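You operate a simulated robot arm through the tools that you are given. There is no shell and no other tool. Be economical: measure what you need, move in short steps, check, and stop when the job is done.

You are at the controls of a simulated robot arm. One attempt, no reset.

TASK
Pull the stem from the valve in the vice and wipe the old grease off the valve's top.
Fine: clamp it first; stand the stem in the free hole of the stem rack; wipe with this bench's blue cloth and put it back; vice wide open at the end. What is to be rubbed or washed off counts as gone when no trace of it is left.

Only the result counts: the job must be done as asked and must still hold three seconds after the hand-in. Knocking over, shifting, dropping, spilling or breaking anything else fails it. Flat cloth is picked up by pressing the open fingertips on it (5 to 10 N) and closing them slowly along it; thin cloth reads only 2 to 8 mm in the jaws.

THE ROBOT
A 6-joint arm with a two-finger parallel gripper on a trunk, on a base that drives. Base frame: it is fixed to the floor where the robot stands at the start and does not move with it; the origin is under the middle of the robot, x ahead of it, y to its left, z up. Readings come in m, degrees, newtons and seconds.
With the tool pointing down near the work surface it reaches from about 0.1 to 0.82 m from the robot's upright axis, wherever it stands. Its first joint turns from -115.0 to 115.0 degrees. Places, roughly: white cloth [0.5, 1.25, 0.75]. Payload 4.2 kg.
Tool frame: the origin (TCP) lies between the finger pads and is the grasp point; the fingertips stand 0.023 m ahead of it; z points along the fingers, y is the line along which they close. Largest opening 0.094 m; finger width 0.038, thickness 0.01; the body of the gripper, 0.054 by 0.096 m, starts 0.039 m behind the TCP.
Orientation is that of the tool frame in the base frame, as a unit quaternion [x, y, z, w]. With the fingers straight down and closing along the base's y, the tool's x points along the base's -x, its y along +y and its z along -z.

THE INTERFACE
- The arm moves only by the tool step_arm. Its argument "commands" is a list of rows, each a list of 7 numbers: the shift along the tool's x, y, z in m, then the turn, a rotation vector about the tool's x, y, z in degrees, then the opening, from 0 (shut) to 1 (fully open). In form: [[x, y, z, ax, ay, az, claw], ...]. A call has 1 to 12 rows; each row is the pose to reach, as a shift and turn from the pose commanded when the call began, along the tool's axes at that moment. Each row takes 0.2 s and may step no farther than 0.05 m and 8.6 degrees from the row before; otherwise, or with a gripper value out of range, the whole call is refused. Where a pose cannot be reached the arm comes as near as it can. A force on the tool above 90 N (or 10 N above the force at the start of the call, whichever is more), or a blocked arm, ends the call early, and 0.2 s more pass. Each finger travels about 0.108 m/s and halts on what it meets, pressing with about 24 N; the grip force reading is that of the motor and also rises with nothing between the fingers. The clock runs only during rows and for 0.2 s after the last one: add rows that repeat a pose to give the fingers time. The reply holds the time, the measured pose of the TCP, the force on the tool along the base axes, the opening and the grip force, in the units named above and with some noise, with the torque about the TCP (base axes, N m) and any sound that the robot's microphone picked up.
- Cameras (640 x 400 px; columns grow to the right, rows downward): "scene" is now at [0.2379, 0.1746, 1.5143]; the picture's right is [-0.25, -0.97, 0.00], its down [-0.60, 0.15, -0.79] and it looks along [0.76, -0.19, -0.62] (base axes); focal length 255 px, centre (320, 200). "wrist" rides on the gripper at [0.086, 0.016, -0.075] in the tool frame; the picture's right is [-0.18, 0.98, 0.00], its down [-0.58, -0.11, -0.81] and it looks along [-0.79, -0.15, 0.59] (tool axes); focal length 243 px, centre (320, 200).
- capture(camera): a new picture of that camera. The clock stands still meanwhile.
- slide_trunk(by): slides the trunk up (or, below 0, down) by that many m; the arm and the scene camera ride with it, the base frame stays. It gives what a move gives, with no picture.
- steer(legs): drives the robot by 1 to 6 legs, each [ahead, turn to the left] in m and degrees, along the robot's own axes; the way and the turn of a leg run together, so that a leg with both is an arc; at most 1.5 m and 180 degrees a leg. The arm and the cameras ride along, it lands a little off, and it stops where it bumps. It gives what a move gives.
- head_to(pan, tilt): turns the head with the scene camera to pan (to the left, within 80 degrees either way) and tilt (down, from -29 to 69), counted from straight ahead of the robot. It gives what a move gives.
- measure_at(camera, pixels): there is no depth. For up to 12 entries [column, row, z] of the newest picture of that camera ("zoom" is the newest enlarged one), the place [x, y] in the base frame at which the ray of that pixel passes the height z, good to about 0.003 m. The clock stands still meanwhile.
- close_up(camera, box): a new picture of the part [left, top, right, bottom] of that camera's present view, enlarged. The clock stands still meanwhile.
- job_done(): hands the job in; it is judged then, once.

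Keep the steps short. Do not move on a guess: measure, check each grasp and each placing, and mend mistakes. In all there are 80 turns and 68 pictures (those below and enlarged ones count). Leave the gripper open and the arm clear of the work at the hand-in unless told otherwise, and finish with a single line.

The tools are called after "Call:" as a command line: name --pt "numbers of a row" for each row, then --argument value for the rest, lists and objects as JSON in quotes. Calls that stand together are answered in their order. step_arm: Moves the arm, as the interface text tells. Its arguments: {"type":"object","properties":{"commands":{"type":"array"}},"required":["commands"]} The other tools are called the same way: slide_trunk (by) slides the trunk up or down; steer (legs) drives the base; head_to (pan, tilt) turns the head that bears the scene camera; capture (camera) takes a picture; measure_at (camera, pixels) gives the place at which the rays of pixels pass given heights; close_up (camera, box) takes an enlarged picture of a part of a camera's view; job_done () hands the job in.

At the start:

```text
time_s: 0.0
ee_pos: [0.596, -0.088, 1.2205]
tool_rot: [0.001, 1.0, 0.0, -0.001]
contact_force: [-0.4, -0.5, 0.1]
torque: [0.04, 0.0, 0.01]
finger_gap: 0.0942
grasp_force: 0.0
trunk travel left (down, up): [-0.875, 0.115]
robot x, y, heading: [0.0025, 0.0004, -0.0]
head pan, tilt: [-14.2, 38.1]
```

scene: 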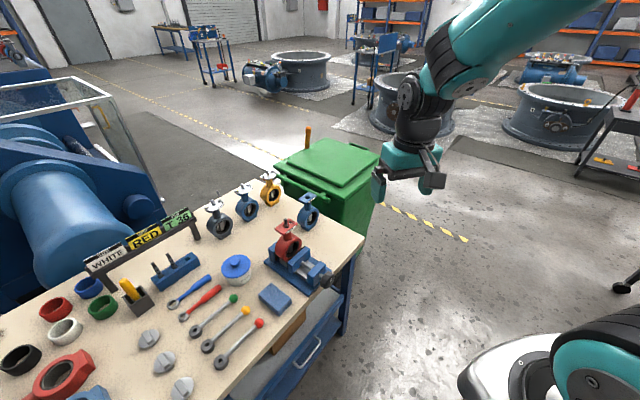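
wrist: 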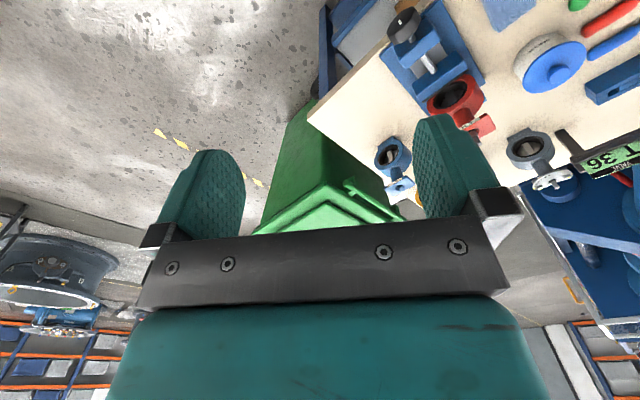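

I see the bench with the red valve in the vice near (288,250), a blue block with pegs at (175,270) and a blue pad at (275,298). I'll enlarge these areas first.

Call:
close_up --camera "scene" --box '[240, 200, 350, 320]'

Call:
close_up --camera "scene" --box '[80, 190, 260, 330]'

```text
3.33 times, centred on (295, 260) of scene
```

zoom: 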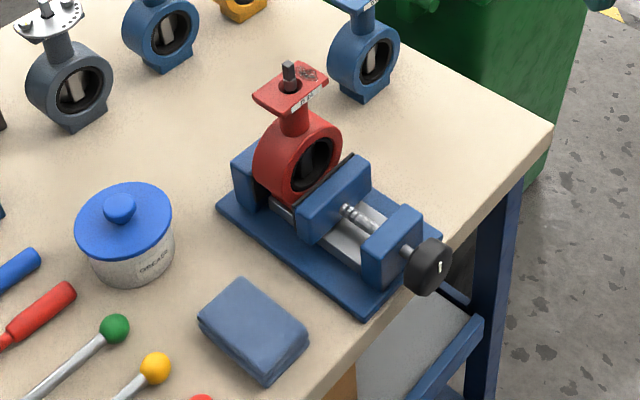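

```text
2.86 times, centred on (170, 260) of scene
```

zoom: 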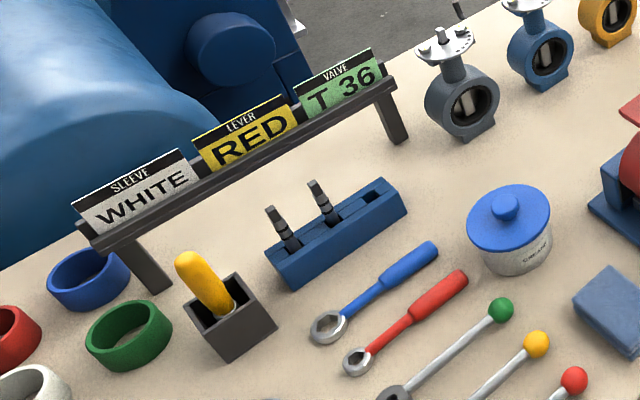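

First I need the bench height. The bench corner shows in both cameras: scene (365,237) and wrist (308,112). The jar lid knob and pad can serve too.

Call:
measure_at --camera "scene" --pixels '[[365, 237, 0.7], [365, 237, 0.8], [365, 237, 0.9], [365, 237, 1.0], [235, 263, 0.8], [235, 263, 0.9], [235, 263, 1.0]]'

Call:
measure_at --camera "wrist" --pixels '[[308, 112, 0.7], [308, 112, 0.8], [308, 112, 0.9], [308, 112, 1.0], [567, 55, 0.8], [567, 55, 0.9], [567, 55, 1.0]]'

```text
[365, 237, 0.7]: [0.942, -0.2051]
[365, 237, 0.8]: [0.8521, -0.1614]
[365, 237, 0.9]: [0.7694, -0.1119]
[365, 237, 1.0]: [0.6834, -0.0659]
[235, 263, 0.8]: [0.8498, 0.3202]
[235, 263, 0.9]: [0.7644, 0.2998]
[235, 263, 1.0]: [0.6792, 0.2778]
```

```text
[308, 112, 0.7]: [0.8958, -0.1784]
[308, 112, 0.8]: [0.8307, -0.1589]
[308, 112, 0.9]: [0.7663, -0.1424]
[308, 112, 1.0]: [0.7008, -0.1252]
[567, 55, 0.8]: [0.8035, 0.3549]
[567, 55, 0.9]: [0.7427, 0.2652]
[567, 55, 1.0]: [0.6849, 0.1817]
```

Call:
measure_at --camera "scene" --pixels '[[365, 237.5, 0.8], [298, 318.5, 0.8], [263.5, 262.1, 0.81], [308.5, 295.4, 0.81], [331, 270.5, 0.81], [328.6, 280.1, 0.85], [285.7, 220.4, 0.97], [271, 284, 0.82], [291.4, 299, 0.82], [258.4, 296.6, 0.82], [278.8, 314.6, 0.82], [230, 395, 0.8]]'

Call:
close_up --camera "wrist" --box '[340, 0, 560, 200]'

```text
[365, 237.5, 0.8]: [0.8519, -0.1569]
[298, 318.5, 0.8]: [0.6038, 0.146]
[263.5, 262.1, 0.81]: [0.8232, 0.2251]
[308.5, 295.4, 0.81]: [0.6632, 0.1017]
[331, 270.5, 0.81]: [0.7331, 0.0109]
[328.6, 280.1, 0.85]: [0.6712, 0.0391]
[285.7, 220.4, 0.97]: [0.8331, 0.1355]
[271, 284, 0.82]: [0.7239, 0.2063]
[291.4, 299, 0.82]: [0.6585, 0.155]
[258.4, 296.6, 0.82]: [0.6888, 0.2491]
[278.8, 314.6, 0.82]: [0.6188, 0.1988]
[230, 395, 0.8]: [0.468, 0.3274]
```

```text
2.00 times, centred on (450, 100) of wrist
```

zoom: 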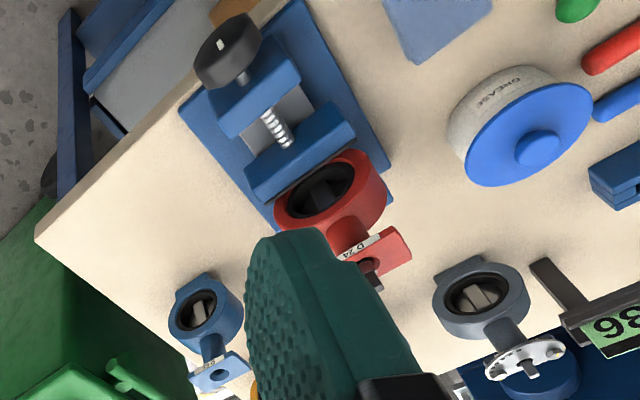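

The near edge runs along about (-0.62,0.78), so the bench normal points at about 38° and the vice screw knob faces the robot. Next I'll measure the rack and jar.

Call:
measure_at --camera "scene" --pixels '[[188.2, 257.6, 0.84], [170, 267, 0.84], [158, 276, 0.84], [235, 263, 0.87], [110, 290, 0.82], [45, 360, 0.8]]'

Call:
steer --legs '[[0, 38.5]]'

```text
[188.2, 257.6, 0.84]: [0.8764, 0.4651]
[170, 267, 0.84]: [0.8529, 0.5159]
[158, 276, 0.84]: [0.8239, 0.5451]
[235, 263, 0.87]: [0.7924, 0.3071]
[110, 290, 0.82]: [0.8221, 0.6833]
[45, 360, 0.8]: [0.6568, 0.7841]
```

```text
time_s: 2.2
ee_pos: [0.5205, 0.3032, 1.2191]
tool_rot: [-0.329, 0.944, 0.0, 0.0]
contact_force: [0.7, 0.1, 0.2]
torque: [0.02, 0.01, 0.0]
finger_gap: 0.0938
grasp_force: 0.0
trunk travel left (down, up): [-0.875, 0.115]
robot x, y, heading: [0.0027, 0.0004, 38.5]
head pan, tilt: [-14.2, 38.1]
```

Call:
head_to --pan 0 --tilt 65

Call:
capture --camera "scene"

```text
time_s: 3.1
ee_pos: [0.5216, 0.3037, 1.2195]
tool_rot: [-0.33, 0.944, -0.001, -0.001]
contact_force: [0.2, 0.0, -0.2]
torque: [0.0, -0.02, 0.0]
finger_gap: 0.0941
grasp_force: 0.0
trunk travel left (down, up): [-0.875, 0.115]
robot x, y, heading: [-0.0004, -0.0002, 38.7]
head pan, tilt: [0.0, 65.0]
```

```text
62 pictures are left
```

scene: 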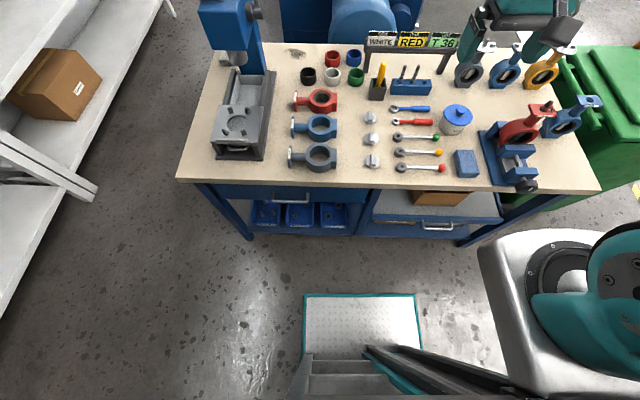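

Call:
measure_at --camera "scene" --pixels '[[360, 295, 0.1], [360, 295, 0.3], [415, 295, 0.2], [304, 295, 0.2], [480, 250, 1.0], [380, 186, 0.8], [500, 188, 0.8], [200, 180, 0.8], [250, 238, 0.0], [460, 246, 0.0]]'

```text
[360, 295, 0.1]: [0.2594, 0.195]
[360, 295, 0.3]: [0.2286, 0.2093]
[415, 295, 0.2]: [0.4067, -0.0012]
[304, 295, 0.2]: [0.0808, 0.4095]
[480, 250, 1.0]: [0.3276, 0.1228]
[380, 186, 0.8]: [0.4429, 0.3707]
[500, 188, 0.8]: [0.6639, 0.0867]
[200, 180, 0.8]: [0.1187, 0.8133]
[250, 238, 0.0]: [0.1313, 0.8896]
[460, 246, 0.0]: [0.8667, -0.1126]
```

I'll shift 0.2 m to the right, parallel to the bench edge. From there the knob, valve and rack are all reachable by driving straight in or out.

Call:
steer --legs '[[0, -90], [0.2, 0], [0, 90]]'

Call:
head_to --pan -25 --tilt 45

Call:
capture --camera "scene"

Call:
capture --camera "wrist"

```text
time_s: 12.4
ee_pos: [0.6587, 0.1047, 1.2205]
tool_rot: [-0.294, 0.956, 0.0, 0.0]
contact_force: [-0.2, -0.2, 0.8]
torque: [-0.02, 0.02, -0.01]
finger_gap: 0.0938
grasp_force: 0.0
trunk travel left (down, up): [-0.875, 0.115]
robot x, y, heading: [0.1142, -0.1591, 34.2]
head pan, tilt: [0.0, 65.0]
```

```text
time_s: 13.2
ee_pos: [0.6584, 0.1044, 1.2198]
tool_rot: [-0.294, 0.956, 0.0, 0.0]
contact_force: [-0.1, -0.5, 0.9]
torque: [-0.05, -0.02, -0.01]
finger_gap: 0.0941
grasp_force: 0.0
trunk travel left (down, up): [-0.875, 0.115]
robot x, y, heading: [0.1161, -0.1593, 34.1]
head pan, tilt: [-25.0, 45.0]
```

```text
61 pictures are left
```

scene: 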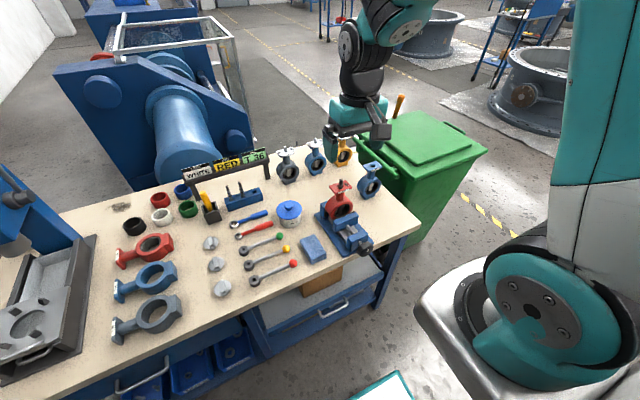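

```text
60 pictures are left
```

wrist: 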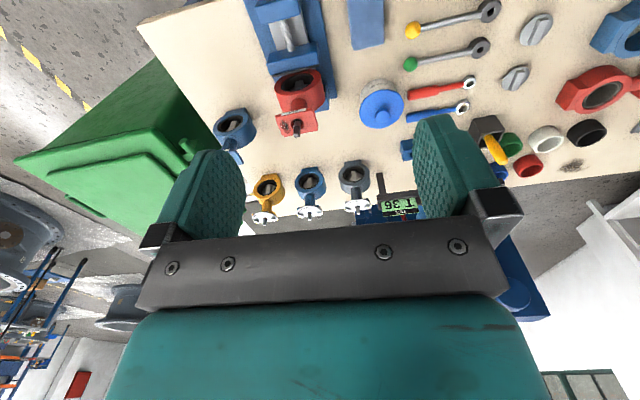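

Call:
close_up --camera "scene" --box '[290, 160, 400, 270]'

Call:
close_up --camera "wrist" --box '[210, 0, 350, 150]'

```text
3.64 times, centred on (345, 215) of scene
```

zoom: 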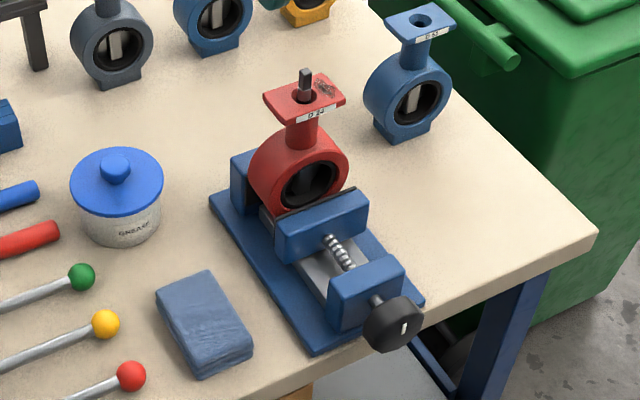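

```text
2.67 times, centred on (280, 75) of wrist
```

zoom: 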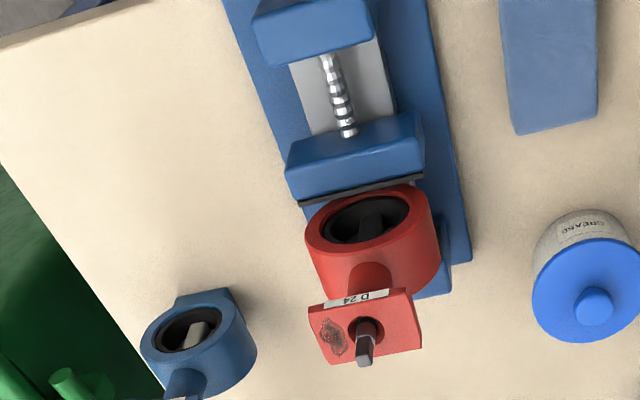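

Call:
measure_at --camera "scene" --pixels '[[341.2, 179.8, 0.9], [341.2, 179.8, 1.0], [346.4, 184.2, 0.9], [346.4, 184.2, 1.0], [288.7, 204, 0.85], [288.7, 204, 0.95], [364.8, 249.3, 0.8], [364.8, 249.3, 0.9]]'

Call:
measure_at --camera "wrist" --pixels '[[297.2, 134.2, 0.9], [297.2, 134.2, 1.0], [284.1, 126.3, 0.9], [284.1, 126.3, 1.0], [382.6, 113.2, 0.85], [382.6, 113.2, 0.95]]'

```text
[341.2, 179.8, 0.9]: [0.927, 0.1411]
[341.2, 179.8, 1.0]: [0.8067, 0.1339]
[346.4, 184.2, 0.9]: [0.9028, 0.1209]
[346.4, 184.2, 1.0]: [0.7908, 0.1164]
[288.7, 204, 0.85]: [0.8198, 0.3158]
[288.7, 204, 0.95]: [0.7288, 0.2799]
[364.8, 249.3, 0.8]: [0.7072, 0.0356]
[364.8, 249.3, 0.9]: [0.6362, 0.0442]
```

```text
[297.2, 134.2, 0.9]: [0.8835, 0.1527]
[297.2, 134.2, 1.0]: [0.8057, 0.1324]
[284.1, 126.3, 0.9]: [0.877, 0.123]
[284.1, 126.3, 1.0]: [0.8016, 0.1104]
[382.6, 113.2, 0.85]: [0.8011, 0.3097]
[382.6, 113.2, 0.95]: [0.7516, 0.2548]
```

Call:
measure_at --camera "zoom" --pixels '[[232, 30, 0.81], [285, 160, 0.81], [434, 40, 0.81], [466, 225, 0.81], [308, 306, 0.97], [403, 290, 0.97], [420, 348, 0.97], [328, 364, 0.97], [364, 328, 0.97], [331, 337, 0.97], [286, 170, 0.88], [412, 140, 0.88]]'

```text
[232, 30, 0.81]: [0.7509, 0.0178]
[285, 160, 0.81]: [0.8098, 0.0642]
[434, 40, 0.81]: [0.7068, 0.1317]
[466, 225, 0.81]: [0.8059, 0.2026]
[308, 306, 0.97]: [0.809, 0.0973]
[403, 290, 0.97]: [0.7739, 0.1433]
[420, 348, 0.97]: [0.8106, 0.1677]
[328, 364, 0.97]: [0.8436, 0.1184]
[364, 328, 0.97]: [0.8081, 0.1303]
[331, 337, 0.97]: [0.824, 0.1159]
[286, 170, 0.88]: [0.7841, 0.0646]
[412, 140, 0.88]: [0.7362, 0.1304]
```

The stem tip is at about (0.806,0.133,1.0), the grease spot at about (0.824,0.116,0.97), and the vice axis is at about 37°. I'll back up a little and align the heading, then pitch the tool to horizontal at this safe height.

Call:
steer --legs '[[-0.1, 2.8]]'

Call:
step_arm --pt "0 0 0 0 -8.2 0 1" --pt "0 0 0 0 -16.4 0 1" --pt "0 0 0 0 -24.6 0 1" --pt "0 0 0 0 -32.8 0 1" --pt "0 0 0 0 -41 0 1" --pt "0 0 0 0 -49.2 0 1" --pt "0 0 0 0 -57.4 0 1" --pt "0 0 0 0 -65.6 0 1" --pt "0 0 0 0 -73.8 0 1" --pt "0 0 0 0 -82 0 1" --pt "0 0 0 0 -90 0 1"

Call:
capture --camera "scene"

```text
time_s: 14.8
ee_pos: [0.5711, 0.0845, 1.2197]
tool_rot: [-0.322, 0.947, 0.0, -0.001]
contact_force: [-0.5, 0.8, 0.5]
torque: [0.02, -0.02, 0.01]
finger_gap: 0.0938
grasp_force: 0.0
trunk travel left (down, up): [-0.875, 0.115]
robot x, y, heading: [0.038, -0.1971, 41.9]
head pan, tilt: [-25.0, 45.0]
stopped in leg 1: the robot was blocked; the commanded pose is now the measured one
```

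```text
time_s: 17.2
ee_pos: [0.6328, 0.1328, 1.2249]
tool_rot: [-0.253, 0.746, 0.197, 0.584]
contact_force: [-0.3, -0.1, -0.3]
torque: [-0.03, 0.04, 0.02]
finger_gap: 0.0942
grasp_force: 0.1
out of reach, approached as far as the arm can: row 5, 6, 7, 8, 9, 10, 11
trunk travel left (down, up): [-0.875, 0.115]
robot x, y, heading: [0.0339, -0.1973, 41.7]
head pan, tilt: [-25.0, 45.0]
```

```text
57 pictures are left
```

scene: 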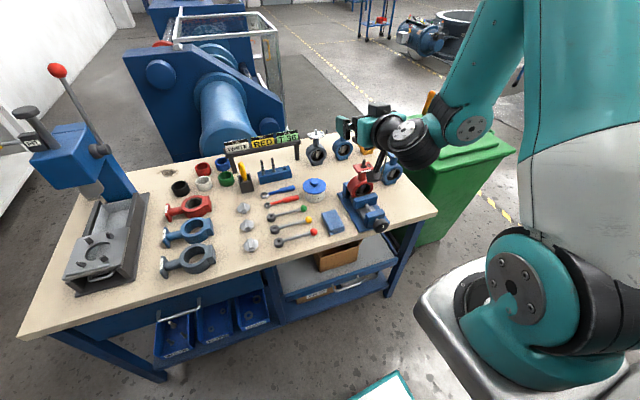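

At this height the arm cannot retract far enough to be horizontal, and it stopped 14° short. Lower down it should have more room. I'll descend 0.22 m in front of the flange while finishing the pitch.

Call:
step_arm --pt "0.0437 0 0.0108 0 -2 0 1" --pt "0.0874 0 0.0217 0 -4 0 1" --pt "0.131 0 0.0325 0 -7 0 1" --pt "0.175 0 0.0434 0 -10 0 1" --pt "0.2185 0 0.054 0 -13.9 0 1"

```text
time_s: 18.4
ee_pos: [0.6302, 0.1303, 1.0021]
tool_rot: [-0.227, 0.668, 0.228, 0.671]
contact_force: [0.6, -0.2, 0.1]
torque: [-0.01, 0.03, -0.04]
finger_gap: 0.0939
grasp_force: 0.0
out of reach, approached as far as the arm can: row 1
trunk travel left (down, up): [-0.875, 0.115]
robot x, y, heading: [0.0356, -0.1944, 42.0]
head pan, tilt: [-25.0, 45.0]
```

The tool is now horizontal at yaw 37.5°. Next I'll move back 0.18 m, then right 0.097 and down to z≈0.86, which puts it in front of the knob.

Call:
step_arm --pt "0 0 -0.045 0 0 0 1" --pt "0 0 -0.09 0 0 0 1" --pt "0.01 -0.03 -0.125 0 0 0 1" --pt "0.04 -0.06 -0.15 0 0 0 1" --pt "0.075 -0.08 -0.17 0 0 0 1" --pt "0.11 -0.0965 -0.18 0 0 0 1" --pt "0.14 -0.0965 -0.18 0 0 0 1"

Call:
capture --camera "wrist"

Call:
close_up --camera "scene" --box '[310, 150, 470, 260]'

```text
time_s: 20.0
ee_pos: [0.6394, 0.0323, 0.7948]
tool_rot: [-0.227, 0.672, 0.227, 0.668]
contact_force: [0.6, 0.0, 1.4]
torque: [0.0, 0.02, 0.04]
finger_gap: 0.0939
grasp_force: 0.0
out of reach, approached as far as the arm can: row 1, 2, 3, 4, 5, 6, 7
trunk travel left (down, up): [-0.875, 0.115]
robot x, y, heading: [0.0352, -0.1943, 41.9]
head pan, tilt: [-25.0, 45.0]
```

```text
56 pictures are left
```

wrist: 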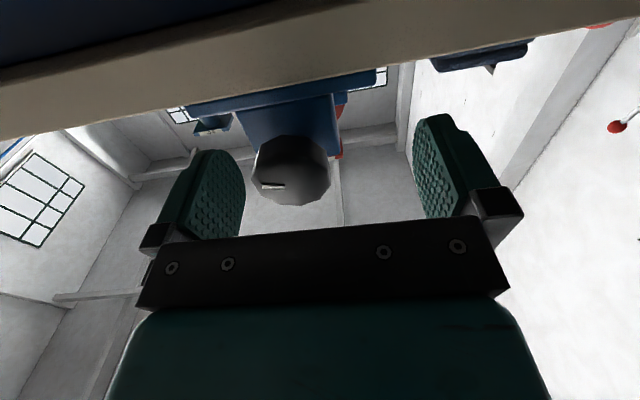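

```text
3.64 times, centred on (390, 205) of scene
```

zoom: 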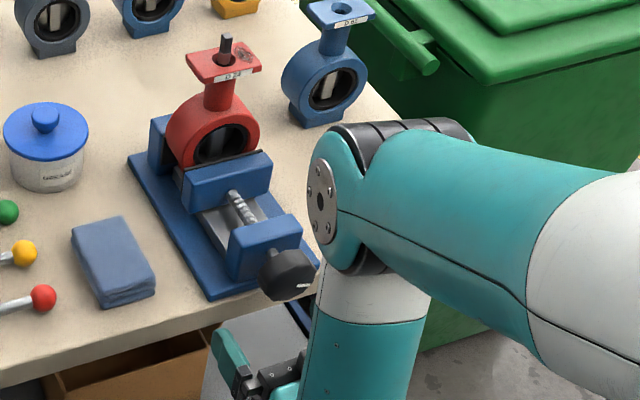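

The arm got as near as it could and ended just below the knob, which sits at wrist (290,172) between the fingers. I'll triangulate the knob centre from both cameras.

Call:
measure_at --camera "wrist" --pixels '[[290, 172, 0.82], [290, 172, 0.84], [290, 172, 0.86], [290, 172, 0.88], [253, 172, 0.85], [329, 172, 0.85]]'

Call:
measure_at --camera "zoom" --pixels '[[286, 274, 0.82], [286, 274, 0.84], [286, 274, 0.86], [286, 274, 0.88], [259, 274, 0.85], [319, 274, 0.85]]'

```text
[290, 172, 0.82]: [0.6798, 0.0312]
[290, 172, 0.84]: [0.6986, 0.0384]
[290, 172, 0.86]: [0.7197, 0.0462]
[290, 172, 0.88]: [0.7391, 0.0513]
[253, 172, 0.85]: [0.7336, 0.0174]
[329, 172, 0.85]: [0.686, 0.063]
```

```text
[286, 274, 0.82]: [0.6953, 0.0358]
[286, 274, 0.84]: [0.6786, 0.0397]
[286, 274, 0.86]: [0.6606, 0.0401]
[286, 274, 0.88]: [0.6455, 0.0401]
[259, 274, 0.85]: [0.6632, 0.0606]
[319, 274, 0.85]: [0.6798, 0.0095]
```

The knob centre is at about (0.687,0.035,0.83) with a diameter of about 53 mm. I'll shift right 0.027 and up 0.035, keeping the fingers just in front of it, and check before moving in.

Call:
step_arm --pt "-0.01 -0.013 0 0 0 0 1" --pt "-0.025 -0.027 0 0 0 0 1" --pt "-0.035 -0.027 0 0 0 0 1" --pt "-0.035 -0.027 0 0 0 0 1"

Call:
capture --camera "wrist"

```text
time_s: 21.0
ee_pos: [0.6738, 0.0207, 0.8263]
tool_rot: [-0.226, 0.67, 0.226, 0.67]
contact_force: [0.3, -0.1, 0.2]
torque: [0.0, -0.03, -0.01]
finger_gap: 0.094
grasp_force: 0.0
out of reach, approached as far as the arm can: row 1, 2, 3, 4
trunk travel left (down, up): [-0.875, 0.115]
robot x, y, heading: [0.0388, -0.1956, 41.7]
head pan, tilt: [-25.0, 45.0]
```

```text
54 pictures are left
```

wrist: 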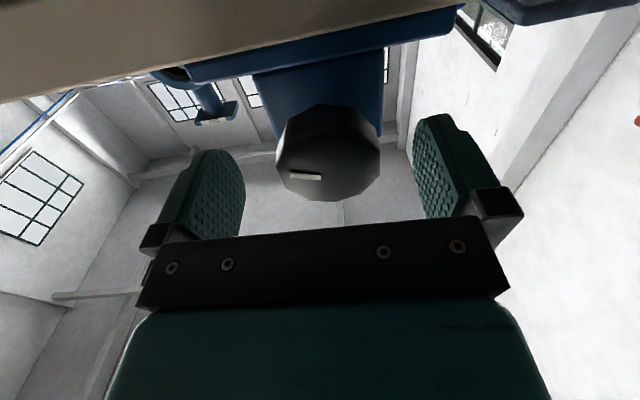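

The knob is centred laterally between the fingers (pixel 328 against 327) and the height is right, with the face about 18 mm ahead of the TCP. I'll move ahead 22 mm and close.

Call:
step_arm --pt "-0.002 0 0.012 0 0 0 1" --pt "-0.003 0 0.022 0 0 0 1" --pt "-0.003 0 0.022 0 0 0 0.7" --pt "-0.003 0 0.022 0 0 0 0.45" --pt "-0.003 0 0.022 0 0 0 0.45"

Call:
capture --camera "wrist"

Call:
close_up --camera "scene" --box '[310, 150, 420, 250]'

```text
time_s: 22.2
ee_pos: [0.6911, 0.0368, 0.8288]
tool_rot: [-0.229, 0.669, 0.228, 0.67]
contact_force: [-17.9, 32.6, -1.6]
torque: [0.21, -0.17, -0.68]
finger_gap: 0.058
grasp_force: 17.9
trunk travel left (down, up): [-0.875, 0.115]
robot x, y, heading: [0.0363, -0.1996, 42.1]
head pan, tilt: [-25.0, 45.0]
```

```text
53 pictures are left
```

wrist: 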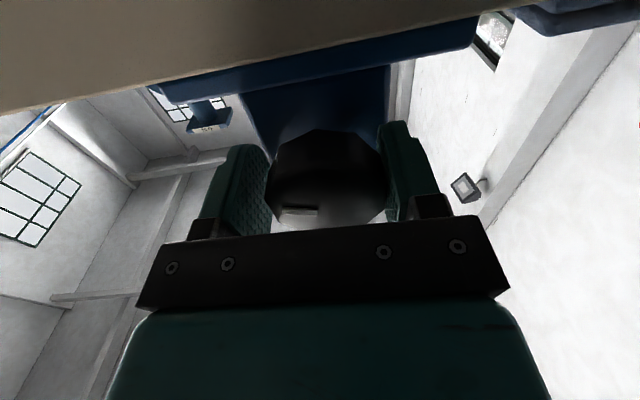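

```text
4.00 times, centred on (365, 200) of scene
```

zoom: 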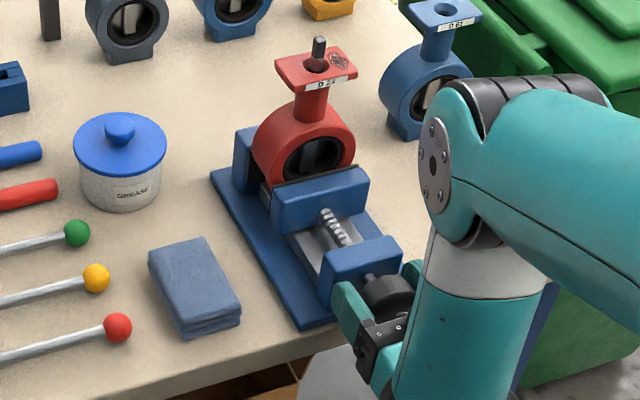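

I have the knob (gap 58 mm, 18 N), with a 37 N side force towards tool +y. I'll nudge +4 mm to centre, grip firmly and turn clockwise (tool +z) by about 33°.

Call:
step_arm --pt "0 0.003 0 0 0 0 0.3" --pt "0 0.004 0 0 0 0 0.3" --pt "0 0.004 0 0 0 8.4 0.3" --pt "0 0.004 0 0 0 16.8 0.3" --pt "0 0.004 0 0 0 25 0.3" --pt "0 0.004 0 0 0 33 0.3"

Call:
capture --camera "wrist"

Call:
close_up --camera "scene" --box '[310, 150, 420, 250]'

```text
time_s: 23.6
ee_pos: [0.6901, 0.0375, 0.8293]
tool_rot: [-0.027, 0.707, 0.407, 0.577]
contact_force: [-20.5, 18.2, -4.5]
torque: [0.07, -0.37, -1.14]
finger_gap: 0.0518
grasp_force: 44.9
trunk travel left (down, up): [-0.875, 0.115]
robot x, y, heading: [0.0346, -0.1977, 41.8]
head pan, tilt: [-25.0, 45.0]
```

```text
51 pictures are left
```

wrist: 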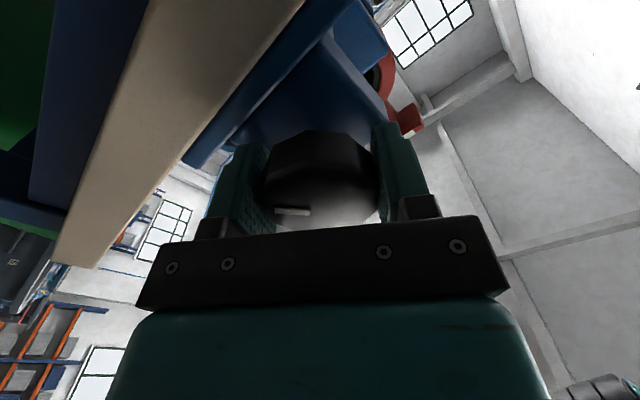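

```text
4.00 times, centred on (365, 200) of scene
```

zoom: 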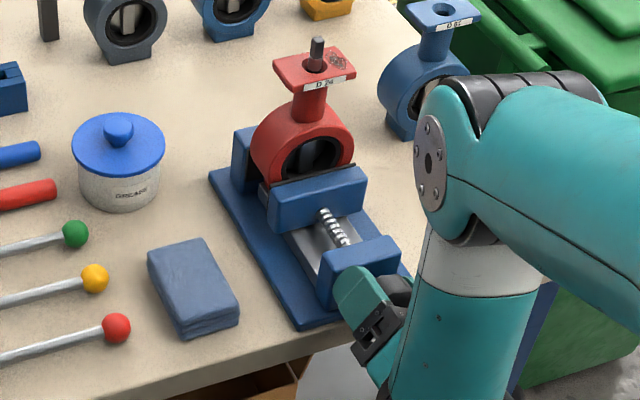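

The knob turns with the hand: the mark keeps its place relative to the fingers. Axial torque is still only about 0.2 Nm, so I'll continue clockwise.

Call:
step_arm --pt "0 0 0 0 0 8.4 0.3" --pt "0 0 0 0 0 16.8 0.3" --pt "0 0 0 0 0 25 0.3" --pt "0 0 0 0 0 33 0.3" --pt "0 0 0 0 0 41 0.3" --pt "0 0 0 0 0 49 0.3" --pt "0 0 0 0 0 57 0.3"

Call:
close_up --camera "scene" --box '[310, 150, 420, 250]'

```text
time_s: 25.1
ee_pos: [0.6975, 0.0296, 0.8278]
tool_rot: [0.283, 0.647, 0.611, 0.356]
contact_force: [-2.0, -18.9, 2.9]
torque: [0.58, -2.67, -2.38]
finger_gap: 0.0512
grasp_force: 26.2
trunk travel left (down, up): [-0.875, 0.115]
robot x, y, heading: [0.0384, -0.1944, 41.8]
head pan, tilt: [-25.0, 45.0]
stopped in row 7: the force on the tool passed its limit at 103 N (the readings are from after the stop); the commanded pose is now the measured one
```

```text
4.00 times, centred on (365, 200) of scene
```

zoom: 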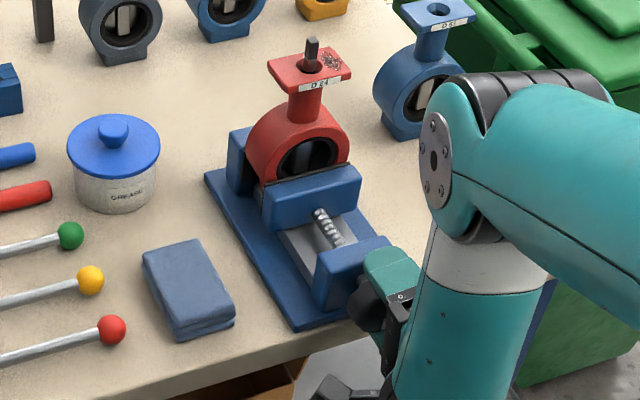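

Call:
capture --camera "wrist"

Call:
close_up --camera "scene" --box '[330, 160, 390, 215]'

```text
48 pictures are left
```

wrist: 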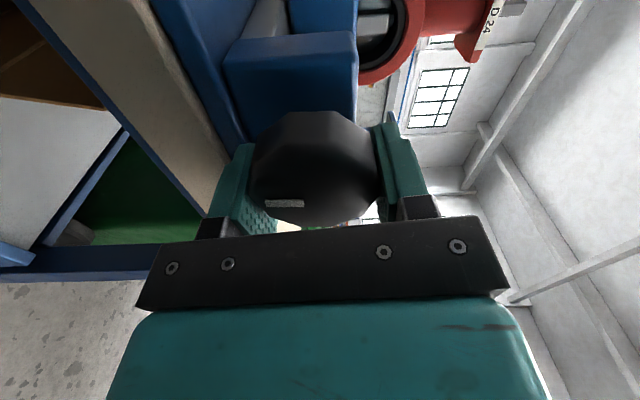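

```text
7.27 times, centred on (360, 188) of scene
```

zoom: 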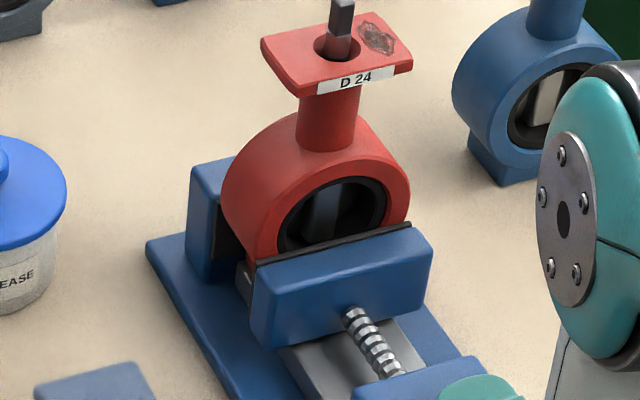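

The hand has turned about 83° and the axial torque has risen to about 1.2 Nm, with the mark slipping slightly in the grip. That suggests the jaw is now tight. I'll try a few degrees more to confirm.

Call:
step_arm --pt "0 0 0 0 0 4 0.3" --pt "0 0 0 0 0 8 0.3" --pt "0 0 0 0 0 12 0.3"

Call:
capture --camera "wrist"

```text
time_s: 25.9
ee_pos: [0.6994, 0.0268, 0.8287]
tool_rot: [0.332, 0.626, 0.633, 0.311]
contact_force: [18.6, -60.9, -44.2]
torque: [-5.52, -19.44, -2.06]
finger_gap: 0.0515
grasp_force: 45.3
trunk travel left (down, up): [-0.875, 0.115]
robot x, y, heading: [0.0392, -0.1972, 41.8]
head pan, tilt: [-25.0, 45.0]
```

```text
46 pictures are left
```

wrist: 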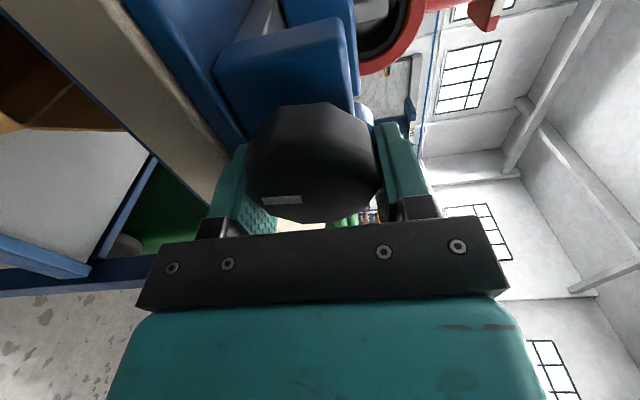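

Axial torque jumped to about 16 Nm with no further knob motion, so the vice is tight. I'll open the fingers here to let go of the knob and look at the valve.

Call:
step_arm --pt "0 0 0 0 0 0 0.6" --pt "0 0 0 0 0 0 0.75" --pt "0 0 0 0 0 0 0.75"

Call:
capture --camera "wrist"

Call:
close_up --camera "scene" --box '[310, 150, 420, 250]'

```text
time_s: 26.7
ee_pos: [0.6993, 0.027, 0.8322]
tool_rot: [0.333, 0.623, 0.637, 0.309]
contact_force: [15.4, -58.7, 21.5]
torque: [-8.94, -14.64, -6.04]
finger_gap: 0.0598
grasp_force: 0.0
trunk travel left (down, up): [-0.875, 0.115]
robot x, y, heading: [0.0376, -0.1989, 41.8]
head pan, tilt: [-25.0, 45.0]
```

```text
45 pictures are left
```

wrist: 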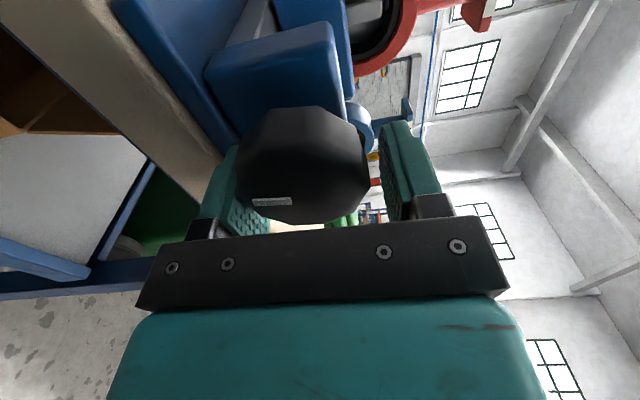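

```text
4.00 times, centred on (365, 200) of scene
```

zoom: 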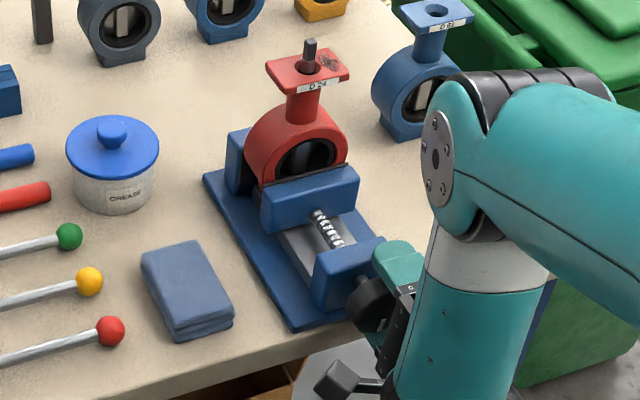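

The fingers are off the knob but a sideways force of 60 N remains, so the hand is resting on something else. I'll rotate back in small steps with the gap held and watch the force.

Call:
step_arm --pt "0 0 0 0 0 -5 0.68" --pt "0 0 0 0 0 -10 0.68"

```text
time_s: 27.3
ee_pos: [0.6951, 0.0338, 0.8289]
tool_rot: [0.294, 0.641, 0.623, 0.34]
contact_force: [2.3, -1.4, 19.0]
torque: [2.77, -0.83, -1.52]
finger_gap: 0.0555
grasp_force: 0.2
trunk travel left (down, up): [-0.875, 0.115]
robot x, y, heading: [0.036, -0.1974, 41.9]
head pan, tilt: [-25.0, 45.0]
```

The force disappeared when I rotated back, so the stop was a hand contact and I can't count it as proof of clamping. I'll withdraw the fingers from the knob, turn back to horizontal and re-grip with a cleaner range.

Call:
step_arm --pt "0 0 -0.01 0 0 0 0.6" --pt "0 0 -0.02 0 0 0 0.6" --pt "0 0 -0.028 0 0 0 0.6" --pt "0 0 -0.028 0 0 0 0.6"

Call:
capture --camera "wrist"

```text
time_s: 27.8
ee_pos: [0.6928, 0.0331, 0.8343]
tool_rot: [0.286, 0.636, 0.629, 0.343]
contact_force: [12.9, 21.8, -16.9]
torque: [1.67, -0.39, 0.46]
finger_gap: 0.0636
grasp_force: 8.1
trunk travel left (down, up): [-0.875, 0.115]
robot x, y, heading: [0.0367, -0.1972, 41.9]
head pan, tilt: [-25.0, 45.0]
stopped in row 2: the force on the tool passed its limit at 103 N (the readings are from after the stop); the commanded pose is now the measured one
```

```text
43 pictures are left
```

wrist: 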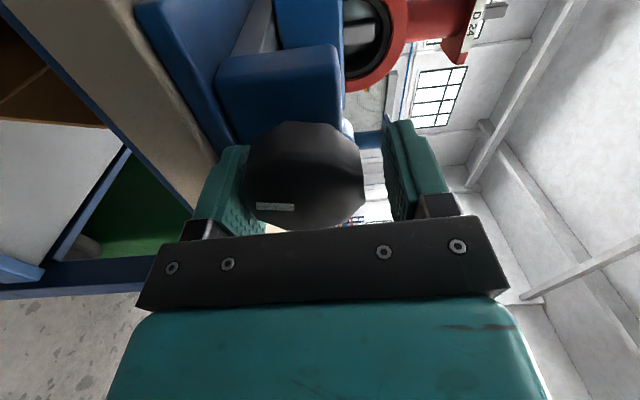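

Pulling the arm back is blocked, probably because the arm is folded too tightly. Instead I'll rotate the open fingers back to horizontal around the knob, which will let me lift them straight off.

Call:
step_arm --pt "0 -0.002 0 0 0 -8 0.67" --pt "0 -0.003 0 0 0 -16 0.68" --pt "0 -0.003 0 0 0 -24 0.7" --pt "0 -0.003 0 0 0 -32 0.75" --pt "0 -0.003 0 0 0 -40 0.8" --pt "0 -0.003 0 0 0 -48 0.9" --pt "0 -0.003 0 0 0 -56 1" --pt "0 -0.003 0 0 0 -64 1" --pt "0 -0.003 0 0 0 -72 1" --pt "0 -0.003 0 0 0 -80 1"

Call:
capture --camera "wrist"

Call:
close_up --camera "scene" --box '[310, 150, 420, 250]'

```text
time_s: 30.0
ee_pos: [0.6924, 0.0308, 0.8341]
tool_rot: [-0.191, 0.671, 0.26, 0.668]
contact_force: [0.1, 0.4, -0.6]
torque: [-0.04, 0.04, 0.0]
finger_gap: 0.0939
grasp_force: 0.1
trunk travel left (down, up): [-0.875, 0.115]
robot x, y, heading: [0.0392, -0.1943, 41.9]
head pan, tilt: [-25.0, 45.0]
```

```text
42 pictures are left
```

wrist: 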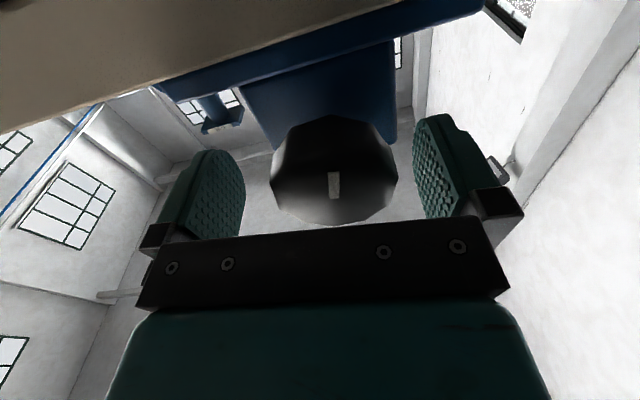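

```text
4.00 times, centred on (365, 200) of scene
```

zoom: 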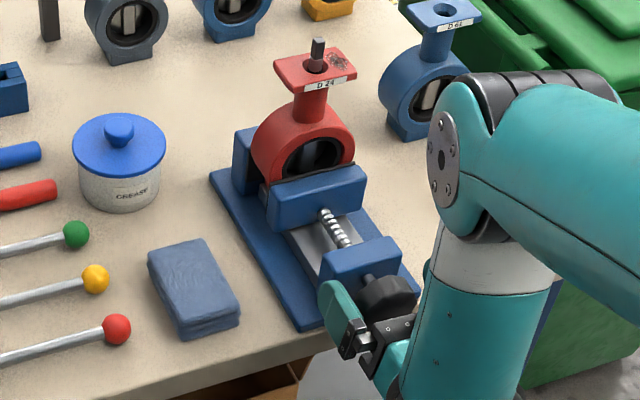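

The knob is free and its mark is now vertical, so it turned about 80° clockwise. I'll narrow the gap to 65 mm, roll back 35° and grip for another stroke.

Call:
step_arm --pt "0.004 0.002 0 0 0 0 0.75" --pt "0.004 0.002 0 0 0 -8.4 0.69" --pt "0.004 0.002 0 0 0 -16.8 0.69" --pt "0.004 0.002 0 0 0 -25.2 0.69" --pt "0.004 0.002 0 0 0 -33 0.69" --pt "0.004 0.002 0 0 0 -33 0.5" --pt "0.004 0.002 0 0 0 -33 0.3" --pt "0.004 0.002 0 0 0 -33 0.3"

Call:
step_arm --pt "0 0 0 0 0 8 0.3" --pt "0 0 0 0 0 16 0.3" --pt "0 0 0 0 0 24 0.3" --pt "0 0 0 0 0 32 0.3" --pt "0 0 0 0 0 40 0.3" --pt "0 0 0 0 0 48 0.3" --pt "0 0 0 0 0 56 0.3" --pt "0 0 0 0 0 62 0.3"

Call:
capture --camera "wrist"

```text
time_s: 31.8
ee_pos: [0.6895, 0.0367, 0.8271]
tool_rot: [-0.375, 0.589, 0.062, 0.713]
contact_force: [-30.0, 58.9, -33.6]
torque: [0.92, -1.23, -0.7]
finger_gap: 0.0517
grasp_force: 45.0
trunk travel left (down, up): [-0.875, 0.115]
robot x, y, heading: [0.037, -0.1963, 42.0]
head pan, tilt: [-25.0, 45.0]
```

```text
time_s: 33.6
ee_pos: [0.6882, 0.036, 0.8306]
tool_rot: [-0.018, 0.696, 0.422, 0.58]
contact_force: [-37.3, 36.4, 2.4]
torque: [-0.87, -0.03, -1.27]
finger_gap: 0.0515
grasp_force: 45.4
trunk travel left (down, up): [-0.875, 0.115]
robot x, y, heading: [0.0367, -0.1944, 41.9]
head pan, tilt: [-25.0, 45.0]
```

```text
40 pictures are left
```

wrist: 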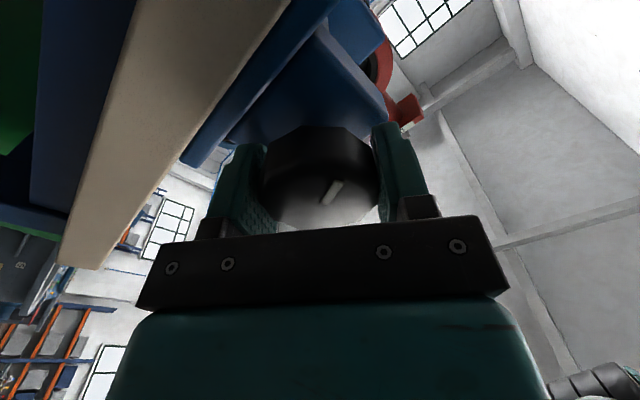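

The mark kept its place in the hand, so the knob turned another 62° or so, with an axial torque of only 0.7 Nm. I'll check the jaw from the scene camera.

Call:
close_up --camera "scene" --box '[330, 160, 390, 215]'

```text
7.27 times, centred on (360, 188) of scene
```

zoom: 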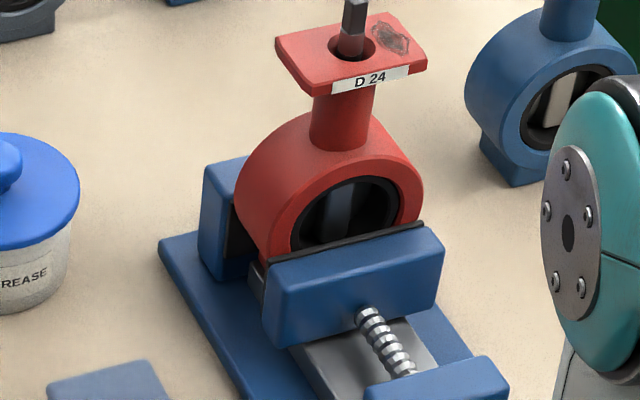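

The jaw advanced about 2–3 mm and is still moving. I'll do another stroke: open slightly, roll back 62°, grip and turn.

Call:
step_arm --pt "0 0 0 0 0 0 0.68" --pt "0 0 0 0 0 -8 0.68" --pt "0 0 0 0 0 -16 0.68" --pt "0 0 0 0 0 -24 0.68" --pt "0 0 0 0 0 -32 0.68" --pt "0 0 0 0 0 -40 0.68" --pt "0 0 0 0 0 -48 0.68" --pt "0 0 0 0 0 -56 0.68" --pt "0 0 0 0 0 -62 0.68" --pt "0 0 0 0 0 -62 0.45" --pt "0 0 0 0 0 -62 0.3" --pt "0 0 0 0 0 -62 0.3"

Call:
step_arm --pt "0 0 0 0 0 8 0.3" --pt "0 0 0 0 0 16 0.3" --pt "0 0 0 0 0 24 0.3" --pt "0 0 0 0 0 32 0.3" --pt "0 0 0 0 0 40 0.3" --pt "0 0 0 0 0 48 0.3" --pt "0 0 0 0 0 56 0.3" --pt "0 0 0 0 0 62 0.3"

Call:
capture --camera "wrist"

Call:
close_up --camera "scene" --box '[330, 160, 390, 215]'

```text
time_s: 36.2
ee_pos: [0.6893, 0.0367, 0.8267]
tool_rot: [-0.376, 0.589, 0.062, 0.712]
contact_force: [-23.8, 55.4, -40.0]
torque: [0.72, -1.09, -0.61]
finger_gap: 0.0509
grasp_force: 44.9
trunk travel left (down, up): [-0.875, 0.115]
robot x, y, heading: [0.04, -0.1919, 42.0]
head pan, tilt: [-25.0, 45.0]
```

```text
time_s: 38.0
ee_pos: [0.6899, 0.0365, 0.8319]
tool_rot: [-0.018, 0.696, 0.421, 0.581]
contact_force: [-37.3, 32.3, 6.6]
torque: [-1.25, -0.02, -1.05]
finger_gap: 0.052
grasp_force: 44.8
trunk travel left (down, up): [-0.875, 0.115]
robot x, y, heading: [0.035, -0.1953, 41.8]
head pan, tilt: [-25.0, 45.0]
```

```text
38 pictures are left
```

wrist: 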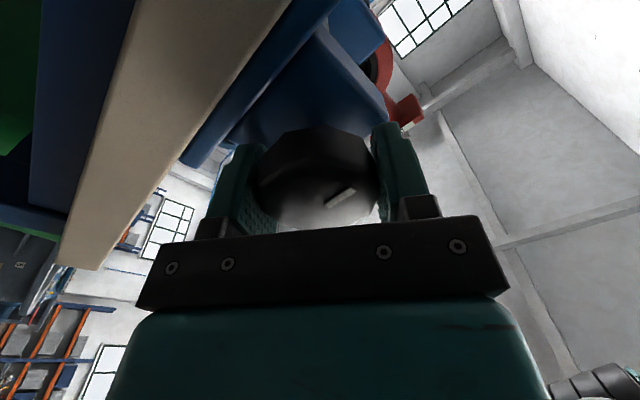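

```text
7.27 times, centred on (360, 188) of scene
```

zoom: 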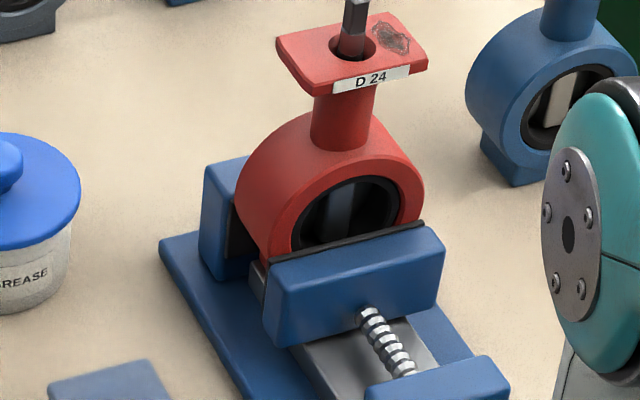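

The jaw did not move this stroke and the knob slipped in the fingers, turning only about 20° of 62°. The valve is clamped tight. I'll release, level the hand and lift straight off the knob.

Call:
step_arm --pt "0 0 0 0 0 0 0.65" --pt "0 0 0 0 0 -8 0.7" --pt "0 0 0 0 0 -16 0.8" --pt "0 0 0 0 0 -24 0.9" --pt "0 0 0 0 0 -32 1" --pt "0 0 0 0 0 -34 1" --pt "0 0 0 0 0 -34 1"

Call:
step_arm --pt "-0.04 0 0 0 0 0 1" --pt "-0.08 0 0 0 0 0 1" --pt "-0.12 0 0 0 0 0 1" --pt "-0.16 0 0 0 0 0 1" --pt "-0.2 0 0 0 0 0 1" --pt "-0.24 0 0 0 6 0 1" --pt "-0.28 0 0 0 14 0 1" --pt "-0.32 0 0 0 22 0 1" --pt "-0.35 0 0 0 30 0 1" --pt "-0.35 0 0 0 38 0 1" --pt "-0.35 0 0 0 46 0 1"

```text
time_s: 39.6
ee_pos: [0.6908, 0.0333, 0.8289]
tool_rot: [-0.221, 0.663, 0.231, 0.678]
contact_force: [-0.3, -0.4, 0.4]
torque: [0.02, -0.01, 0.0]
finger_gap: 0.0941
grasp_force: 0.1
trunk travel left (down, up): [-0.875, 0.115]
robot x, y, heading: [0.0351, -0.1994, 42.2]
head pan, tilt: [-25.0, 45.0]
```

```text
time_s: 42.0
ee_pos: [0.6033, 0.0281, 1.0193]
tool_rot: [-0.284, 0.862, 0.131, 0.4]
contact_force: [-1.0, -0.7, -0.1]
torque: [-0.01, 0.02, -0.03]
finger_gap: 0.0939
grasp_force: 0.1
out of reach, approached as far as the arm can: row 2, 3, 4, 5, 8, 9, 10, 11
trunk travel left (down, up): [-0.875, 0.115]
robot x, y, heading: [0.036, -0.1953, 42.0]
head pan, tilt: [-25.0, 45.0]
```

Call:
step_arm --pt "0 0 0 0 8.3 0 1" --pt "0 0 0 0 16.6 0 1" --pt "0 0 0 0 24.9 0 1" --pt "0 0 0 0 33.2 0 1" --pt "0 0 0 0 41.5 0 1" --pt "0 0 0 0 49.7 0 1"

Call:
steer --legs '[[0.14, 0]]'

Call:
capture --camera "wrist"

Call:
capture --camera "scene"

```text
time_s: 43.4
ee_pos: [0.3591, -0.0854, 0.8441]
tool_rot: [-0.312, 0.95, 0.005, 0.014]
contact_force: [-0.2, -0.2, 0.8]
torque: [0.02, 0.04, 0.01]
finger_gap: 0.0942
grasp_force: 0.0
out of reach, approached as far as the arm can: row 1, 2, 3, 4, 5, 6
trunk travel left (down, up): [-0.875, 0.115]
robot x, y, heading: [0.036, -0.1929, 42.0]
head pan, tilt: [-25.0, 45.0]
```

```text
time_s: 44.8
ee_pos: [0.4665, 0.0129, 0.8455]
tool_rot: [-0.314, 0.949, 0.006, 0.014]
contact_force: [0.2, 0.1, -0.2]
torque: [-0.03, 0.03, 0.01]
finger_gap: 0.0938
grasp_force: 0.0
trunk travel left (down, up): [-0.875, 0.115]
robot x, y, heading: [0.1465, -0.1002, 42.6]
head pan, tilt: [-25.0, 45.0]
```

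```text
36 pictures are left
```

wrist: 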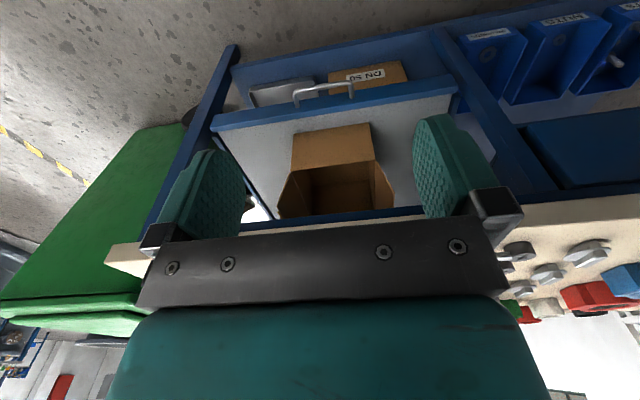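

```text
35 pictures are left
```

scene: 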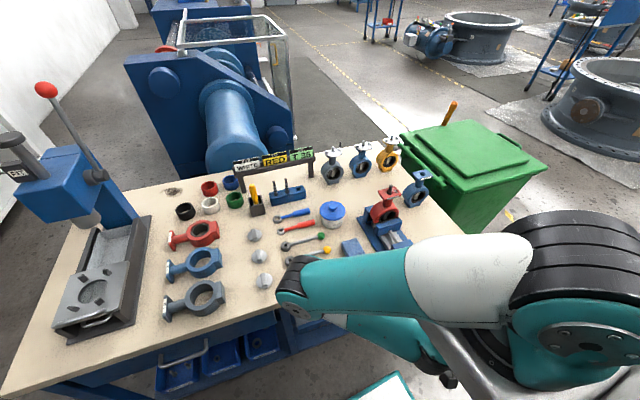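

The arm folded down in front of the bench without touching anything. I'll raise it straight up to a safe height.

Call:
step_arm --pt "0 0 -0.045 0 0 0 1" --pt "0 0 -0.09 0 0 0 1" --pt "0 0 -0.135 0 0 0 1" --pt "0 0 -0.18 0 0 0 1" --pt "0 0 -0.225 0 0 0 1" --pt "0 0 -0.27 0 0 0 1" --pt "0 0 -0.31 0 0 0 1"

```text
time_s: 46.4
ee_pos: [0.4649, 0.0134, 0.844]
tool_rot: [-0.314, 0.949, 0.005, 0.014]
contact_force: [-0.3, -1.1, 0.1]
torque: [0.01, 0.0, -0.02]
finger_gap: 0.0942
grasp_force: 0.1
out of reach, approached as far as the arm can: row 1, 2, 3, 4, 5, 6, 7
trunk travel left (down, up): [-0.875, 0.115]
robot x, y, heading: [0.1458, -0.0976, 42.3]
head pan, tilt: [-25.0, 45.0]
```

It is against its fold limit at this radius. I'll raise the trunk 0.11 first, then go outward and up together.

Call:
slide_trunk --by 0.112

Call:
step_arm --pt "-0.03 0 -0.03 0 0 0 1" --pt "-0.06 0 -0.06 0 0 0 1" --pt "-0.09 0 -0.095 0 0 0 1" --pt "-0.12 0 -0.13 0 0 0 1" --pt "-0.15 0 -0.165 0 0 0 1" --pt "-0.18 0 -0.2 0 0 0 1"

```text
time_s: 47.8
ee_pos: [0.4645, 0.0138, 0.9565]
tool_rot: [-0.314, 0.949, 0.005, 0.015]
contact_force: [-0.4, -0.5, 0.4]
torque: [0.01, 0.02, 0.0]
finger_gap: 0.0938
grasp_force: 0.0
trunk travel left (down, up): [-0.987, 0.003]
robot x, y, heading: [0.1475, -0.1001, 42.1]
head pan, tilt: [-25.0, 45.0]
```

```text
time_s: 49.2
ee_pos: [0.4649, 0.0132, 0.9558]
tool_rot: [-0.314, 0.949, 0.006, 0.014]
contact_force: [-0.4, 0.8, 0.2]
torque: [-0.02, 0.04, 0.0]
finger_gap: 0.0941
grasp_force: 0.1
out of reach, approached as far as the arm can: row 1, 2, 3, 4, 5, 6
trunk travel left (down, up): [-0.987, 0.003]
robot x, y, heading: [0.1459, -0.1033, 42.6]
head pan, tilt: [-25.0, 45.0]
```

Call:
step_arm --pt "-0.03 0 0 0 0 0 1" --pt "-0.06 0 0 0 0 0 1" --pt "-0.09 0 0 0 0 0 1"

Call:
capture --camera "scene"

```text
time_s: 50.0
ee_pos: [0.4604, 0.0243, 0.9562]
tool_rot: [-0.316, 0.949, 0.007, 0.016]
contact_force: [0.1, 0.0, 0.1]
torque: [0.03, 0.05, -0.03]
finger_gap: 0.094
grasp_force: 0.1
out of reach, approached as far as the arm can: row 1, 2, 3
trunk travel left (down, up): [-0.987, 0.003]
robot x, y, heading: [0.1462, -0.0994, 42.3]
head pan, tilt: [-25.0, 45.0]
```

```text
34 pictures are left
```

scene: 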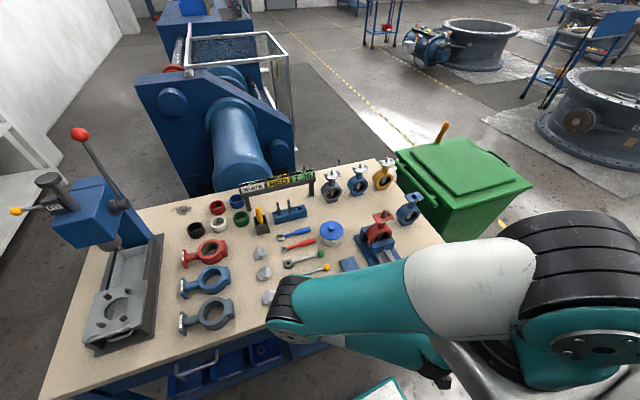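

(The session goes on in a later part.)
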